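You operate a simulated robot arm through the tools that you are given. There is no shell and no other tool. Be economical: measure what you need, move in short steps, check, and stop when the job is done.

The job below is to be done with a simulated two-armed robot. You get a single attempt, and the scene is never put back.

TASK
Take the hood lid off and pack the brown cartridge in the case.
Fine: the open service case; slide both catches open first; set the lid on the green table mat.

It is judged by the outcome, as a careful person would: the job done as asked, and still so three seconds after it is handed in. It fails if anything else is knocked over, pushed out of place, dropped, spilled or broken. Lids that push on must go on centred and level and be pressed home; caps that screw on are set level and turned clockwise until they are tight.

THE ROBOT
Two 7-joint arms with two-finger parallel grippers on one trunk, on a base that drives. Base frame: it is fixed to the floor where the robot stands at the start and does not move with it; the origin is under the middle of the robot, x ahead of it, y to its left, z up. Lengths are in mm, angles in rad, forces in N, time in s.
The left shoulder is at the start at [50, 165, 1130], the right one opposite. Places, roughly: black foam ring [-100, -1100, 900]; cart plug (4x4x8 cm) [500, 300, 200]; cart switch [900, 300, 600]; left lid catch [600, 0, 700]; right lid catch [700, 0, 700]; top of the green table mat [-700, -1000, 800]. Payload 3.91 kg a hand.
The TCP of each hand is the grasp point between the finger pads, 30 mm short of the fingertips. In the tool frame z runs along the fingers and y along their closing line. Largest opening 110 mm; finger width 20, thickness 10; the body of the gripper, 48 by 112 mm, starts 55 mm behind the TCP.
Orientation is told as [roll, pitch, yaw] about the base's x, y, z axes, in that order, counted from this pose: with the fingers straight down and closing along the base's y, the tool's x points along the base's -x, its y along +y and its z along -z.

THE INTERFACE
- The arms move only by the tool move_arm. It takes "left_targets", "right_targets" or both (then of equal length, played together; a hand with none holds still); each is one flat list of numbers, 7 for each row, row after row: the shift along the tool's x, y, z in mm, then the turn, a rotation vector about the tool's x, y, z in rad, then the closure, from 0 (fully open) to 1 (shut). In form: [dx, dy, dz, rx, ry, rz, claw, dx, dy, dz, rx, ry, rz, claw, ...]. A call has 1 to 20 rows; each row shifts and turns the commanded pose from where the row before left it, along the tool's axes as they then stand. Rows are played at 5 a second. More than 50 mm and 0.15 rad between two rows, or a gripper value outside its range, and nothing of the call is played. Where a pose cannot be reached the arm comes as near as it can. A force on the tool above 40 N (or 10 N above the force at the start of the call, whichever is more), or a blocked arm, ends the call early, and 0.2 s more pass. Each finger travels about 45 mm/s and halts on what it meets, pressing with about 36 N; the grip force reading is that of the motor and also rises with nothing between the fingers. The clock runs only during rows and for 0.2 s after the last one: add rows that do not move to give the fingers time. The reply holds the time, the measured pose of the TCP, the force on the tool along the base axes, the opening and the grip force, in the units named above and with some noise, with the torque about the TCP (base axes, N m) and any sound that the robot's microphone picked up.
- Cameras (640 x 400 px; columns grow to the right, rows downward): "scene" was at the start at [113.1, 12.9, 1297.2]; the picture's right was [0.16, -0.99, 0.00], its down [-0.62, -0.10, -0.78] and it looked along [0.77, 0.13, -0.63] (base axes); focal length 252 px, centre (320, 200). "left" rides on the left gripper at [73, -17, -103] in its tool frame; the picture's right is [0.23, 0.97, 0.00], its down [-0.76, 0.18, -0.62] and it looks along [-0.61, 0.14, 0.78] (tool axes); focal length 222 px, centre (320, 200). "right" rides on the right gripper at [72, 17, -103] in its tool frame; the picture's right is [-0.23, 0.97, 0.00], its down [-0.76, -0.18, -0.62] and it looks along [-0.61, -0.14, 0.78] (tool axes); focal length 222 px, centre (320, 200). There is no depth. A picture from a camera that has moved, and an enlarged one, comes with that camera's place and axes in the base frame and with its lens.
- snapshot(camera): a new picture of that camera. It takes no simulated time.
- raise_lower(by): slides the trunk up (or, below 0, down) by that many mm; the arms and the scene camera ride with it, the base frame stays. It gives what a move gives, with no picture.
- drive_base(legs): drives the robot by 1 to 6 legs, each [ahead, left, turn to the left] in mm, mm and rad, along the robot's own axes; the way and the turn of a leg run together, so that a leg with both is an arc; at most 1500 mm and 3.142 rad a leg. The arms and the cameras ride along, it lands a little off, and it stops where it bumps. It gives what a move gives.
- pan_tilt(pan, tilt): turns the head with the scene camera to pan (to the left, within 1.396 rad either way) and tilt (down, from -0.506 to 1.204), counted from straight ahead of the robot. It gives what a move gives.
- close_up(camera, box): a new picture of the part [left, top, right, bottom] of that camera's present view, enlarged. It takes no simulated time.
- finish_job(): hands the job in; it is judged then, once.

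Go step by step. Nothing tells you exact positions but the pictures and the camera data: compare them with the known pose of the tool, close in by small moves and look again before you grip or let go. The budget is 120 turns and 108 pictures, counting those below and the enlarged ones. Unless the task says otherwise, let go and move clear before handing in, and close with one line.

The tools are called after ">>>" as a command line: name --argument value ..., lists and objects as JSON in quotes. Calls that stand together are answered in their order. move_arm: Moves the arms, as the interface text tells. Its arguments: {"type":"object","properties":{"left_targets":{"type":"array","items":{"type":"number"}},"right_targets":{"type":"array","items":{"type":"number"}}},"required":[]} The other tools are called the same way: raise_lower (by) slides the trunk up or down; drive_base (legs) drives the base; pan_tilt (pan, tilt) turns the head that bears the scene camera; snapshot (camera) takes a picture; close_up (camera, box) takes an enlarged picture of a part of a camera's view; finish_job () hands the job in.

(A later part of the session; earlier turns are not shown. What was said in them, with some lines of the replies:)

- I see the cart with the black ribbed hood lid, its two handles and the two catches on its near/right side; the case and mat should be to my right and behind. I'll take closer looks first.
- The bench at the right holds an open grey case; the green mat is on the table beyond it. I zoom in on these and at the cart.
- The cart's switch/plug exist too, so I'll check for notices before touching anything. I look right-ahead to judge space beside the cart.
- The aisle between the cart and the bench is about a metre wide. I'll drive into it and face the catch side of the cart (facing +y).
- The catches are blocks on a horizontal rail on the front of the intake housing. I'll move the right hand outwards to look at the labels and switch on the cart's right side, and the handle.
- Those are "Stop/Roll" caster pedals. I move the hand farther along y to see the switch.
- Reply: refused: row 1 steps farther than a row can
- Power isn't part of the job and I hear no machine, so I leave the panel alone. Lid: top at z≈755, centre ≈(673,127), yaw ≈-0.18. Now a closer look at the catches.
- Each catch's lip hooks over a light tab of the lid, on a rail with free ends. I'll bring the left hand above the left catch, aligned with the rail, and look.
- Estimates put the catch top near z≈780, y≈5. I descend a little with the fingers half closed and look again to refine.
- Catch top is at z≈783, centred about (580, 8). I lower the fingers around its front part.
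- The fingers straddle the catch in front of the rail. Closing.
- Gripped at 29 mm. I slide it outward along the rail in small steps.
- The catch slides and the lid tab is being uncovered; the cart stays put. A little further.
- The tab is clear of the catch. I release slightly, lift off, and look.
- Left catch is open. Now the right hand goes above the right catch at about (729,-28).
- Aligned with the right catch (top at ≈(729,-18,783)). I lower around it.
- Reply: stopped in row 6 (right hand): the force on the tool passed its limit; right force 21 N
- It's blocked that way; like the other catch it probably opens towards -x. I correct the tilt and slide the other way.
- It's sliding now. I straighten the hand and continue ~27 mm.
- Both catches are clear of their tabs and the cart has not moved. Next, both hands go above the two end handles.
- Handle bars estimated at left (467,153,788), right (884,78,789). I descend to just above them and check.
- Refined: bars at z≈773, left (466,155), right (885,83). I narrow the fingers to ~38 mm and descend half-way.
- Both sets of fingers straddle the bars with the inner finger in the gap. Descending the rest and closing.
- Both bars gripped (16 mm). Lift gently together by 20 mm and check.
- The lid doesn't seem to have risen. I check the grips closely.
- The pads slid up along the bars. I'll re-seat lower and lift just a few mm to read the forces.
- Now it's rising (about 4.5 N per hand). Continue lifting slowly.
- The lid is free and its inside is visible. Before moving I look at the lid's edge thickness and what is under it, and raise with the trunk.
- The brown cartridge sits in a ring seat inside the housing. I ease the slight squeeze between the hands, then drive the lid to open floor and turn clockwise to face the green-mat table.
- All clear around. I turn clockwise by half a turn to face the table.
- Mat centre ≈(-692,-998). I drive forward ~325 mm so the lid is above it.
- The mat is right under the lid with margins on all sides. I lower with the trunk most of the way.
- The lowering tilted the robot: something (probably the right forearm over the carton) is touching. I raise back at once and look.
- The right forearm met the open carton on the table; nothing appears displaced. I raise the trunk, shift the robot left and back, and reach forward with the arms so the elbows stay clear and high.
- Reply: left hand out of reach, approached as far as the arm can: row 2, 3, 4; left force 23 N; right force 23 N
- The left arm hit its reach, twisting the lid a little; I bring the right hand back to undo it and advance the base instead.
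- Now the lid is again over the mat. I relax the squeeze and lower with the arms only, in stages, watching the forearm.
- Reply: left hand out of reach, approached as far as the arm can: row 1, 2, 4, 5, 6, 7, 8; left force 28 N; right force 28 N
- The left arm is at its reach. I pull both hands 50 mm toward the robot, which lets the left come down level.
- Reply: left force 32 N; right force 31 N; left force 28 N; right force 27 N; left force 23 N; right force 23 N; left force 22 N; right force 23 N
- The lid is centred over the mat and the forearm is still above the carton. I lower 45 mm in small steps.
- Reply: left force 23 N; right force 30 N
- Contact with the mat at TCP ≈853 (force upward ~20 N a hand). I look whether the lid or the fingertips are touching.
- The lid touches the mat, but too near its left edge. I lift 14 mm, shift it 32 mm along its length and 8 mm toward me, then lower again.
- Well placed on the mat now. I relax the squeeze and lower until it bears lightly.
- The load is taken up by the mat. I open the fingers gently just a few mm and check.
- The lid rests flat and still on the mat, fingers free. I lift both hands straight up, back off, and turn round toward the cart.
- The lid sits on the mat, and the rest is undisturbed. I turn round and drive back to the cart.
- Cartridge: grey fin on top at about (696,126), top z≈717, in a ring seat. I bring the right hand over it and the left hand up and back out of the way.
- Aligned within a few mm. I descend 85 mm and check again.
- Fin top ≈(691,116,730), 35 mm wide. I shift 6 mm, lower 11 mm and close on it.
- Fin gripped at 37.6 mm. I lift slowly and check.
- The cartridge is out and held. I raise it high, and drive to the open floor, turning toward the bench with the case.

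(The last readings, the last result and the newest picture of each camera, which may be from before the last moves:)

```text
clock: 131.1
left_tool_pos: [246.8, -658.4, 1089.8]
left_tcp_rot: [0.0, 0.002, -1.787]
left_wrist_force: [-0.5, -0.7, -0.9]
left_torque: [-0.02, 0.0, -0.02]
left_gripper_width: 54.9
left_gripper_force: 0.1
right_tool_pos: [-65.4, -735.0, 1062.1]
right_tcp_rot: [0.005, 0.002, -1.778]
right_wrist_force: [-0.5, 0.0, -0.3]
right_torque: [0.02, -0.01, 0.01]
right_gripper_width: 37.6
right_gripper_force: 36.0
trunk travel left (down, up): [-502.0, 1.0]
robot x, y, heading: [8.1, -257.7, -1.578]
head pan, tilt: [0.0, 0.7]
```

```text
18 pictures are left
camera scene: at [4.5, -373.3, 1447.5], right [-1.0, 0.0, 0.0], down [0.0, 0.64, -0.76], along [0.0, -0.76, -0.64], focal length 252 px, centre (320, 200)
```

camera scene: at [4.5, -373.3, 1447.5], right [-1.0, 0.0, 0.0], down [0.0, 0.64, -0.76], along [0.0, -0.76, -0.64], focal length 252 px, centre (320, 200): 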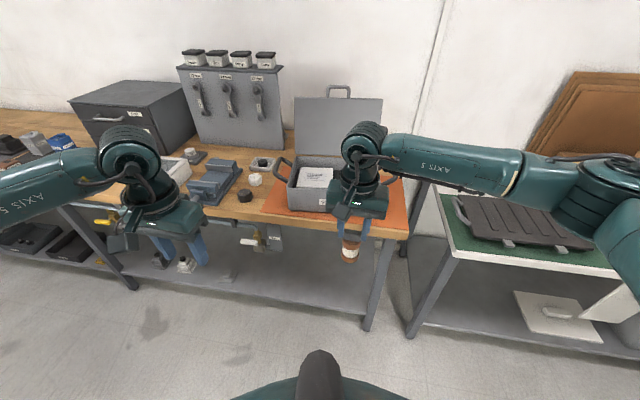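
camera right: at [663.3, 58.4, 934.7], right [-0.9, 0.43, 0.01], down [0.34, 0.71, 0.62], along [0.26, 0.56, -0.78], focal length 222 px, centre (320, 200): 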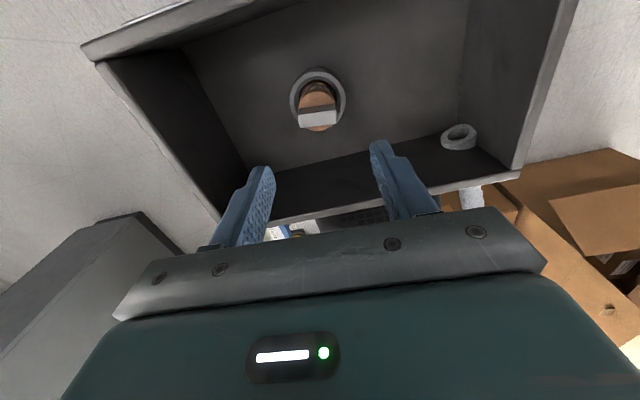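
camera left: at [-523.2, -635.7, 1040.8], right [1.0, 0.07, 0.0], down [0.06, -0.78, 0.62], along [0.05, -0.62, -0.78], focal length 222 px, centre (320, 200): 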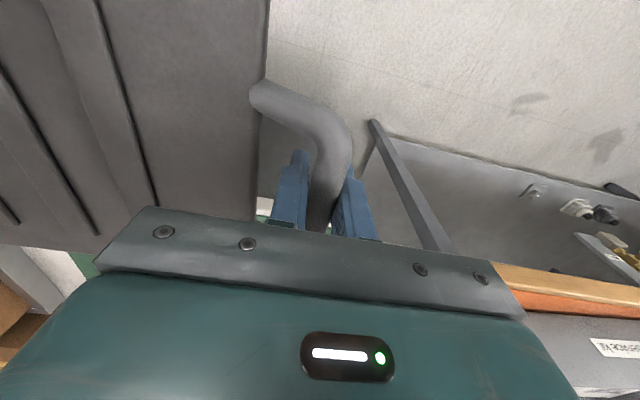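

The cartridge hangs straight below the hand, its bottom ~110 mm under the TCP. I raise the hand and drive closer to the case.

>>> move_arm --right_targets '[0, 0, -25, 0, 0, 0, 1, 0, 0, -25, 0, 0, 0, 1, 0, 0, -10, 0, 0, 0, 1]'

>>> drive_base --legs '[[220, 0, 0]]'

>>> snapshot --camera "right"

>>> snapshot --camera "scene"

```text
clock: 131.9
left_tool_pos: [247.7, -658.1, 1088.8]
left_tcp_rot: [0.001, 0.002, -1.785]
left_wrist_force: [0.2, -0.4, 0.5]
left_torque: [0.0, 0.0, 0.02]
left_gripper_width: 55.2
left_gripper_force: 0.1
right_tool_pos: [-66.2, -734.7, 1123.5]
right_tcp_rot: [0.007, 0.0, -1.777]
right_wrist_force: [0.5, -0.8, -0.9]
right_torque: [0.01, 0.05, 0.02]
right_gripper_width: 36.9
right_gripper_force: 36.2
trunk travel left (down, up): [-502.0, 1.0]
robot x, y, heading: [7.7, -259.2, -1.573]
head pan, tilt: [0.0, 0.7]
```

```text
clock: 133.5
left_tool_pos: [245.8, -870.0, 1089.9]
left_tcp_rot: [0.001, 0.003, -1.789]
left_wrist_force: [-0.6, -0.8, 0.1]
left_torque: [0.01, 0.04, 0.0]
left_gripper_width: 55.1
left_gripper_force: 0.0
right_tool_pos: [-67.5, -945.7, 1122.0]
right_tcp_rot: [0.006, 0.003, -1.779]
right_wrist_force: [0.1, 0.7, -0.7]
right_torque: [0.01, -0.01, -0.02]
right_gripper_width: 37.3
right_gripper_force: 35.8
trunk travel left (down, up): [-502.0, 1.0]
robot x, y, heading: [4.0, -466.6, -1.575]
head pan, tilt: [0.0, 0.7]
```

```text
17 pictures are left
camera right: at [-37.3, -877.8, 1227.1], right [0.91, -0.42, 0.0], down [-0.34, -0.71, 0.62], along [-0.26, -0.56, -0.78], focal length 222 px, centre (320, 200)
```

right: 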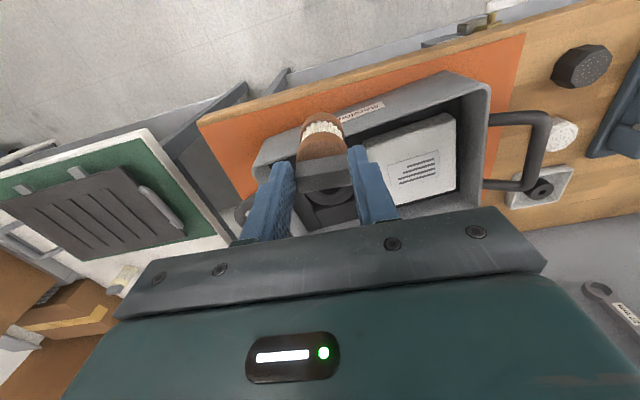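

```text
16 pictures are left
camera scene: at [3.3, -584.7, 1447.5], right [-1.0, 0.01, 0.0], down [0.0, 0.64, -0.76], along [0.0, -0.76, -0.64], focal length 252 px, centre (320, 200)
```

scene: 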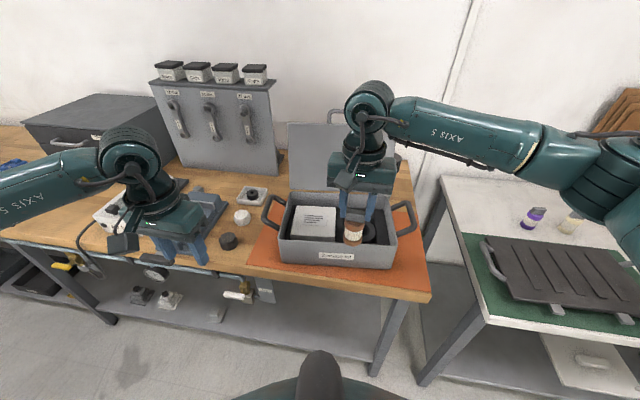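

>>> close_up --camera "scene" --box '[260, 170, 430, 280]'

>>> close_up --camera "right" --box '[220, 60, 480, 250]'

```text
3.64 times, centred on (345, 225) of scene
camera zoom: at [3.3, -584.7, 1447.5], right [-1.0, 0.01, 0.0], down [0.0, 0.64, -0.76], along [0.0, -0.76, -0.64], focal length 918 px, centre (229, 109)
```

zoom: 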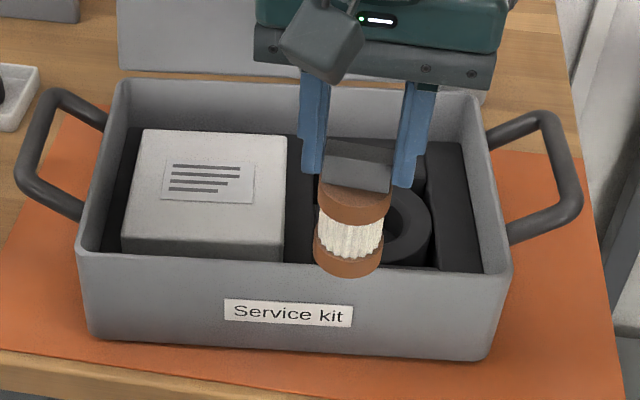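

```text
2.11 times, centred on (350, 155) of right
camera zoom: at [-37.3, -877.8, 1227.1], right [0.91, -0.42, 0.0], down [-0.34, -0.71, 0.62], along [-0.26, -0.56, -0.78], focal length 468 px, centre (257, 295)
```

zoom: 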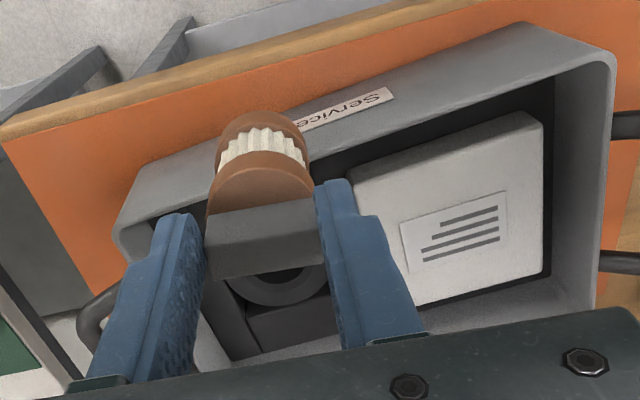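

The foam ring in the case's right part is at about (-117,-1087), top ≈z 900; the cartridge bottom is ~99 mm below the TCP. I drive 80 mm forward and 50 mm right.

>>> drive_base --legs '[[80, -50, 0]]'

>>> snapshot --camera "right"

```text
clock: 134.7
left_tool_pos: [195.8, -945.9, 1089.5]
left_tcp_rot: [-0.001, 0.003, -1.789]
left_wrist_force: [0.2, 0.6, -0.3]
left_torque: [0.02, -0.01, 0.02]
left_gripper_width: 55.3
left_gripper_force: 0.0
right_tool_pos: [-118.2, -1023.1, 1121.6]
right_tcp_rot: [0.005, 0.002, -1.781]
right_wrist_force: [0.4, -0.3, -1.5]
right_torque: [-0.01, 0.04, 0.02]
right_gripper_width: 37.0
right_gripper_force: 35.8
trunk travel left (down, up): [-502.0, 1.0]
robot x, y, heading: [-44.9, -543.4, -1.574]
head pan, tilt: [0.0, 0.7]
```

```text
13 pictures are left
camera right: at [-87.4, -955.1, 1227.2], right [0.91, -0.42, 0.01], down [-0.34, -0.71, 0.62], along [-0.26, -0.56, -0.78], focal length 222 px, centre (320, 200)
```

right: 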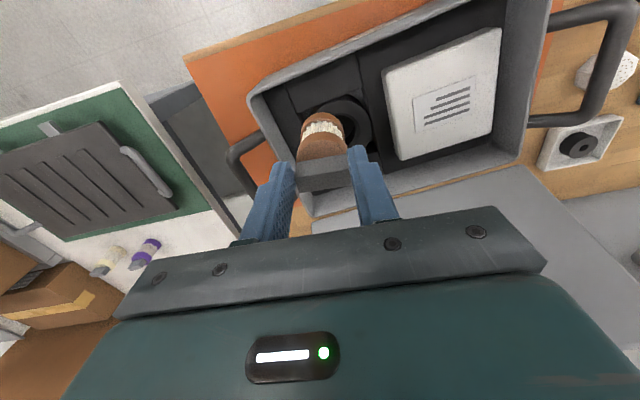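

>>> close_up --camera "right" --box '[240, 50, 400, 190]'

```text
2.86 times, centred on (320, 120) of right
camera zoom: at [-87.4, -955.1, 1227.2], right [0.91, -0.42, 0.01], down [-0.34, -0.71, 0.62], along [-0.26, -0.56, -0.78], focal length 635 px, centre (320, 429)
```

zoom: 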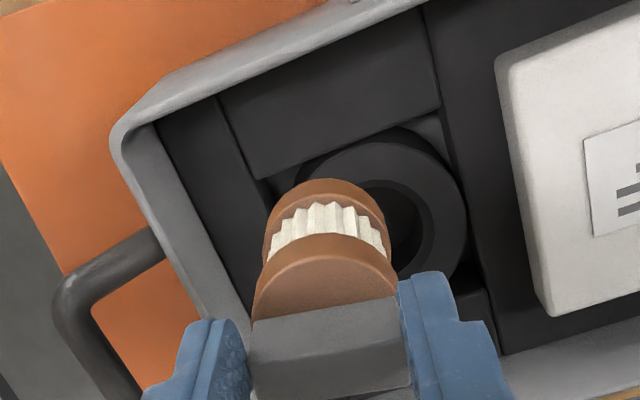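

Ring centre ≈(-109,-1080), hole ~42 mm. I move over it and lower to ~35 mm above, then look.

>>> move_arm --right_targets '[-18, 7, 0, 0, 0, 0, 1, -18, 7, 0, 0, 0, 0, 1, -18, 6.7, 0, 0, 0, 0, 1, 0, 0, 30, 0, 0, 0, 1, 0, 0, 30, 0, 0, 0, 1, 0, 0, 25, 0, 0, 0, 1]'

>>> close_up --camera "right" --box '[240, 50, 400, 190]'

>>> close_up --camera "scene" --box '[270, 200, 400, 300]'

```text
clock: 136.1
left_tool_pos: [196.4, -946.8, 1089.3]
left_tcp_rot: [0.001, 0.003, -1.788]
left_wrist_force: [0.1, 0.3, 0.9]
left_torque: [-0.03, -0.03, -0.01]
left_gripper_width: 55.1
left_gripper_force: 0.0
right_tool_pos: [-108.6, -1081.2, 1036.9]
right_tcp_rot: [0.004, 0.002, -1.779]
right_wrist_force: [0.5, -0.9, -1.0]
right_torque: [0.01, -0.01, 0.0]
right_gripper_width: 37.2
right_gripper_force: 35.8
trunk travel left (down, up): [-502.0, 1.0]
robot x, y, heading: [-46.5, -544.7, -1.574]
head pan, tilt: [0.0, 0.7]
```

```text
2.86 times, centred on (320, 120) of right
camera zoom: at [-78.3, -1013.5, 1142.5], right [0.91, -0.42, 0.0], down [-0.34, -0.71, 0.62], along [-0.26, -0.56, -0.78], focal length 635 px, centre (320, 429)
```

zoom: 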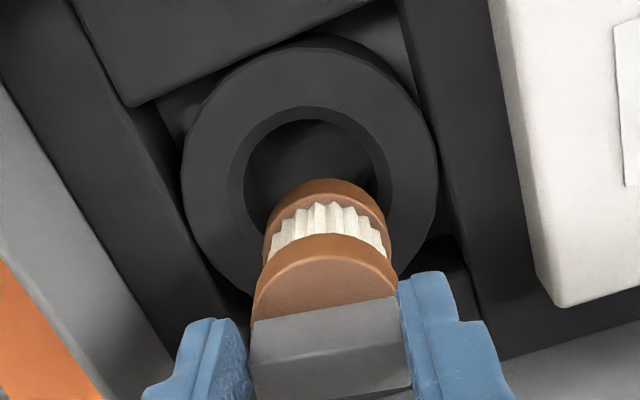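

```text
4.00 times, centred on (335, 250) of scene
camera zoom: at [-46.5, -661.7, 1447.5], right [-1.0, 0.01, 0.0], down [0.0, 0.64, -0.76], along [0.0, -0.76, -0.64], focal length 1010 px, centre (260, 0)
```

zoom: 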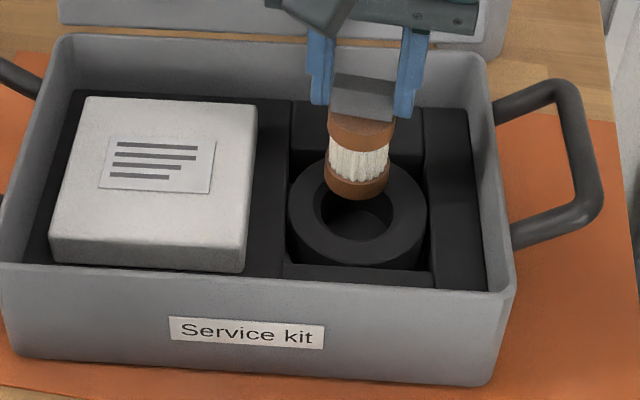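

Ring centre measured (-108,-1071), top z≈924; the cartridge axis is ~10 mm too far back. I correct, lower a little, and check.

>>> move_arm --right_targets '[10.5, -1, 0, 0, 0, 0, 1, 0, 0, 8, 0, 0, 0, 1, 0, 0, 0, 0, 0, 0, 1]'

>>> close_up --camera "scene" --box '[300, 210, 380, 280]'

>>> close_up --camera "right" --box '[250, 60, 390, 180]'

```text
clock: 136.8
left_tool_pos: [195.1, -946.3, 1090.0]
left_tcp_rot: [0.001, 0.002, -1.788]
left_wrist_force: [0.6, 0.0, -0.2]
left_torque: [0.02, 0.01, 0.01]
left_gripper_width: 55.2
left_gripper_force: 0.1
right_tool_pos: [-106.8, -1069.6, 1031.4]
right_tcp_rot: [0.004, 0.0, -1.78]
right_wrist_force: [0.5, -0.4, -0.8]
right_torque: [0.03, 0.02, -0.02]
right_gripper_width: 37.1
right_gripper_force: 36.3
trunk travel left (down, up): [-502.0, 1.0]
robot x, y, heading: [-48.6, -542.1, -1.578]
head pan, tilt: [0.0, 0.7]
```

```text
5.71 times, centred on (340, 245) of scene
camera zoom: at [-46.3, -661.3, 1447.6], right [-1.0, 0.01, 0.0], down [0.0, 0.64, -0.76], along [0.0, -0.76, -0.64], focal length 1443 px, centre (206, -57)
```

zoom: 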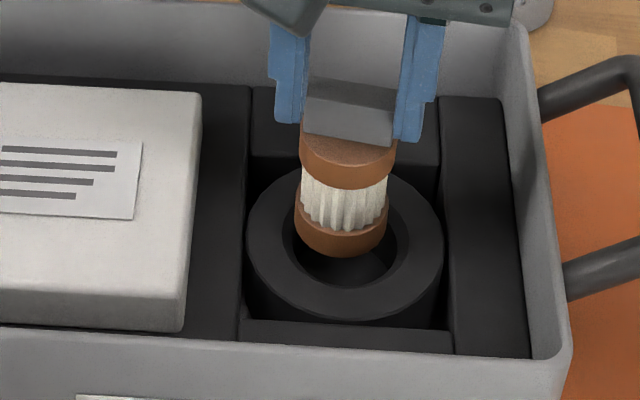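

```text
3.33 times, centred on (320, 120) of right
camera zoom: at [-76.6, -1002.6, 1135.9], right [0.91, -0.42, 0.01], down [-0.34, -0.71, 0.62], along [-0.26, -0.56, -0.78], focal length 740 px, centre (320, 467)
```

zoom: 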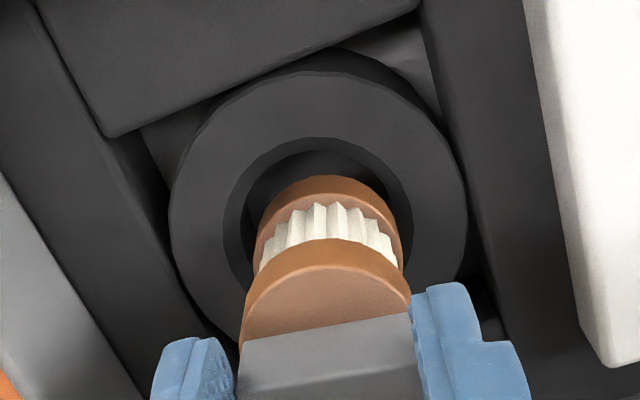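

x needs a 2.5 mm shift, y agrees. I lower into the chamfered hole in small steps, watching the force.

>>> move_arm --right_targets '[-0.5, -2.4, 0, 0, 0, 0, 1, 0, 0, 5, 0, 0, 0, 1, 0, 0, 5, 0, 0, 0, 1, 0, 0, 4, 0, 0, 0, 1, 0, 0, 4, 0, 0, 0, 1, 0, 0, 4, 0, 0, 0, 1, 0, 0, 4, 0, 0, 0, 1]'

>>> close_up --camera "scene" --box '[300, 210, 380, 280]'

```text
clock: 138.4
left_tool_pos: [194.6, -947.6, 1089.5]
left_tcp_rot: [-0.001, 0.002, -1.789]
left_wrist_force: [0.0, 0.6, -0.3]
left_torque: [-0.01, -0.02, 0.01]
left_gripper_width: 54.8
left_gripper_force: 0.1
right_tool_pos: [-108.7, -1068.8, 1003.7]
right_tcp_rot: [0.004, -0.001, -1.782]
right_wrist_force: [0.1, -0.9, -0.4]
right_torque: [0.01, -0.01, 0.02]
right_gripper_width: 36.8
right_gripper_force: 36.3
trunk travel left (down, up): [-502.0, 1.0]
robot x, y, heading: [-41.5, -545.6, -1.578]
head pan, tilt: [0.0, 0.7]
```

```text
5.71 times, centred on (340, 245) of scene
camera zoom: at [-46.3, -661.4, 1447.5], right [-1.0, 0.01, 0.0], down [0.0, 0.64, -0.76], along [0.0, -0.76, -0.64], focal length 1443 px, centre (206, -57)
```

zoom: 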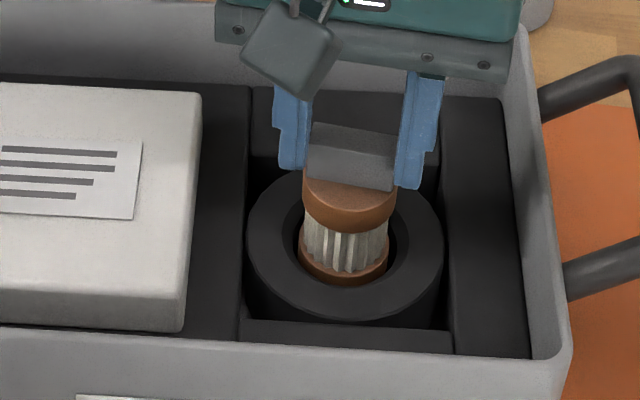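

It is entering the hole freely. I continue down in 4 mm steps.

>>> move_arm --right_targets '[0, 0, 4, 0, 0, 0, 1, 0, 0, 4, 0, 0, 0, 1, 0, 0, 4, 0, 0, 0, 1, 0, 0, 4, 0, 0, 0, 1, 0, 0, 4, 0, 0, 0, 1]'

```text
clock: 139.7
left_tool_pos: [196.4, -946.8, 1090.8]
left_tcp_rot: [0.0, 0.0, -1.791]
left_wrist_force: [-0.4, 0.6, 0.2]
left_torque: [-0.01, 0.01, 0.01]
left_gripper_width: 55.1
left_gripper_force: 0.0
right_tool_pos: [-109.0, -1069.3, 983.8]
right_tcp_rot: [0.007, -0.002, -1.779]
right_wrist_force: [0.1, 1.9, 7.8]
right_torque: [0.1, 0.23, -0.03]
right_gripper_width: 37.1
right_gripper_force: 36.4
trunk travel left (down, up): [-502.0, 1.0]
robot x, y, heading: [-45.1, -547.4, -1.576]
head pan, tilt: [0.0, 0.7]
```

>>> close_up --camera "scene" --box '[300, 210, 380, 280]'

>>> close_up --camera "right" --box '[250, 60, 390, 180]'

```text
5.71 times, centred on (340, 245) of scene
camera zoom: at [-46.3, -660.2, 1447.9], right [-1.0, 0.01, 0.0], down [0.0, 0.64, -0.77], along [0.0, -0.77, -0.64], focal length 1443 px, centre (206, -57)
```

zoom: 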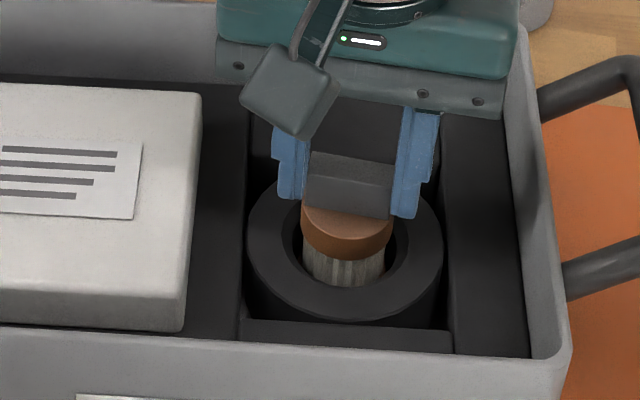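

```text
3.33 times, centred on (320, 120) of right
camera zoom: at [-79.4, -1001.0, 1089.2], right [0.91, -0.42, 0.01], down [-0.34, -0.71, 0.62], along [-0.26, -0.57, -0.78], focal length 740 px, centre (320, 467)
```

zoom: 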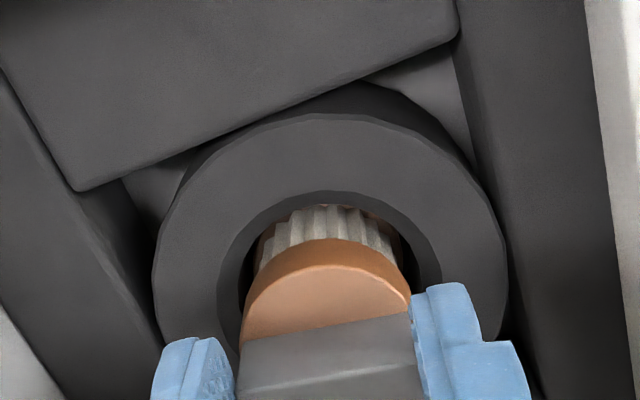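

Slight upward force appears with the cartridge ~30 mm in; I press a few mm more to tell bottom from rubbing.

>>> move_arm --right_targets '[0, 0, 2, 0, 0, 0, 1, 0, 0, 2, 0, 0, 0, 1]'

```text
clock: 140.2
left_tool_pos: [195.6, -944.6, 1090.3]
left_tcp_rot: [0.001, -0.002, -1.788]
left_wrist_force: [-0.2, -0.2, 0.0]
left_torque: [-0.02, 0.03, 0.02]
left_gripper_width: 55.1
left_gripper_force: 0.1
right_tool_pos: [-110.2, -1068.3, 982.6]
right_tcp_rot: [0.01, -0.005, -1.781]
right_wrist_force: [0.8, -1.6, 25.7]
right_torque: [-0.23, 0.02, -0.08]
right_gripper_width: 37.3
right_gripper_force: 36.0
trunk travel left (down, up): [-502.0, 1.0]
robot x, y, heading: [-45.8, -545.6, -1.574]
head pan, tilt: [0.0, 0.7]
```

It's on the bottom, seated. I take the pressure off, release gently and lift straight up.

>>> move_arm --right_targets '[0, 0, -4, 0, 0, 0, 1, 0, 0, 0, 0, 0, 0, 0.64, 0, 0, 0, 0, 0, 0, 0.6, 0, 0, 0, 0, 0, 0, 0.55, 0, 0, -15, 0, 0, 0, 0.55, 0, 0, -30, 0, 0, 0, 0.55, 0, 0, -40, 0, 0, 0, 0.5, 0, 0, -40, 0, 0, 0, 0.5]'

>>> drive_base --legs '[[-250, 0, 0]]'

>>> snapshot --camera "scene"

>>> close_up --camera "scene" --box '[260, 130, 430, 250]'

```text
clock: 142.1
left_tool_pos: [196.1, -945.3, 1089.7]
left_tcp_rot: [0.001, 0.001, -1.79]
left_wrist_force: [0.7, 0.2, -0.5]
left_torque: [0.02, 0.02, 0.02]
left_gripper_width: 55.1
left_gripper_force: 0.0
right_tool_pos: [-110.5, -1068.9, 1111.1]
right_tcp_rot: [0.006, 0.0, -1.781]
right_wrist_force: [-0.5, 0.7, -0.1]
right_torque: [0.0, -0.03, -0.03]
right_gripper_width: 55.1
right_gripper_force: 0.1
trunk travel left (down, up): [-502.0, 1.0]
robot x, y, heading: [-44.9, -544.6, -1.576]
head pan, tilt: [0.0, 0.7]
```

```text
clock: 143.9
left_tool_pos: [198.0, -694.4, 1091.0]
left_tcp_rot: [0.002, 0.0, -1.784]
left_wrist_force: [0.6, -0.5, 0.6]
left_torque: [0.02, -0.01, -0.01]
left_gripper_width: 54.8
left_gripper_force: 0.1
right_tool_pos: [-108.5, -818.6, 1111.2]
right_tcp_rot: [0.006, 0.0, -1.778]
right_wrist_force: [0.4, 0.9, 0.3]
right_torque: [0.01, 0.0, 0.01]
right_gripper_width: 54.7
right_gripper_force: 0.1
trunk travel left (down, up): [-502.0, 1.0]
robot x, y, heading: [-44.2, -295.1, -1.574]
head pan, tilt: [0.0, 0.7]
```

```text
4 pictures are left
camera scene: at [-44.9, -409.5, 1447.6], right [-1.0, 0.0, 0.0], down [0.0, 0.64, -0.77], along [0.0, -0.77, -0.64], focal length 252 px, centre (320, 200)
```

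scene: 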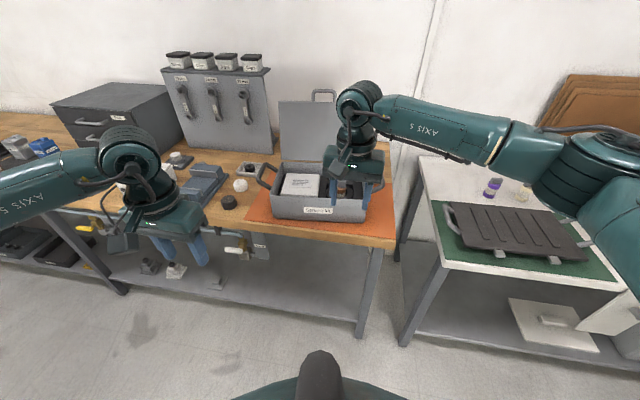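

```text
3.33 times, centred on (345, 190) of scene
camera zoom: at [-44.9, -409.5, 1447.6], right [-1.0, 0.0, 0.0], down [0.0, 0.64, -0.77], along [0.0, -0.77, -0.64], focal length 842 px, centre (237, 233)
```

zoom: 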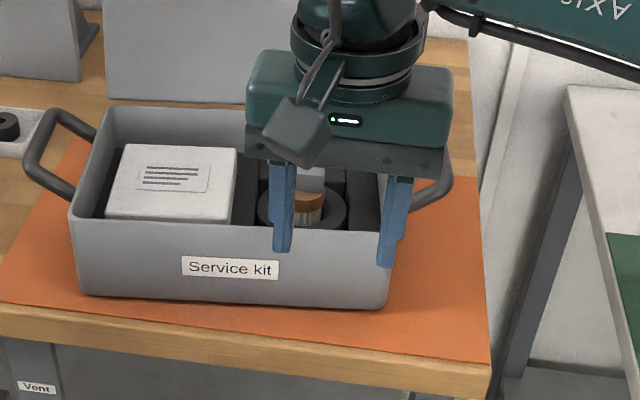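

The cartridge stands upright in the foam ring in the case, the lid lies on the green mat, both hands are clear and nothing else looks disturbed. I hand the job in.

>>> finish_job

```text
The job is handed in.
```

The job is handed in: both catches are open, the hood lid lies flat on the green mat, and the brown cartridge stands in the foam ring of the open service case. While I was lowering the lid, an arm, probably the right forearm, pressed on something, most likely the open carton on the mat table; later pictures show nothing out of place.
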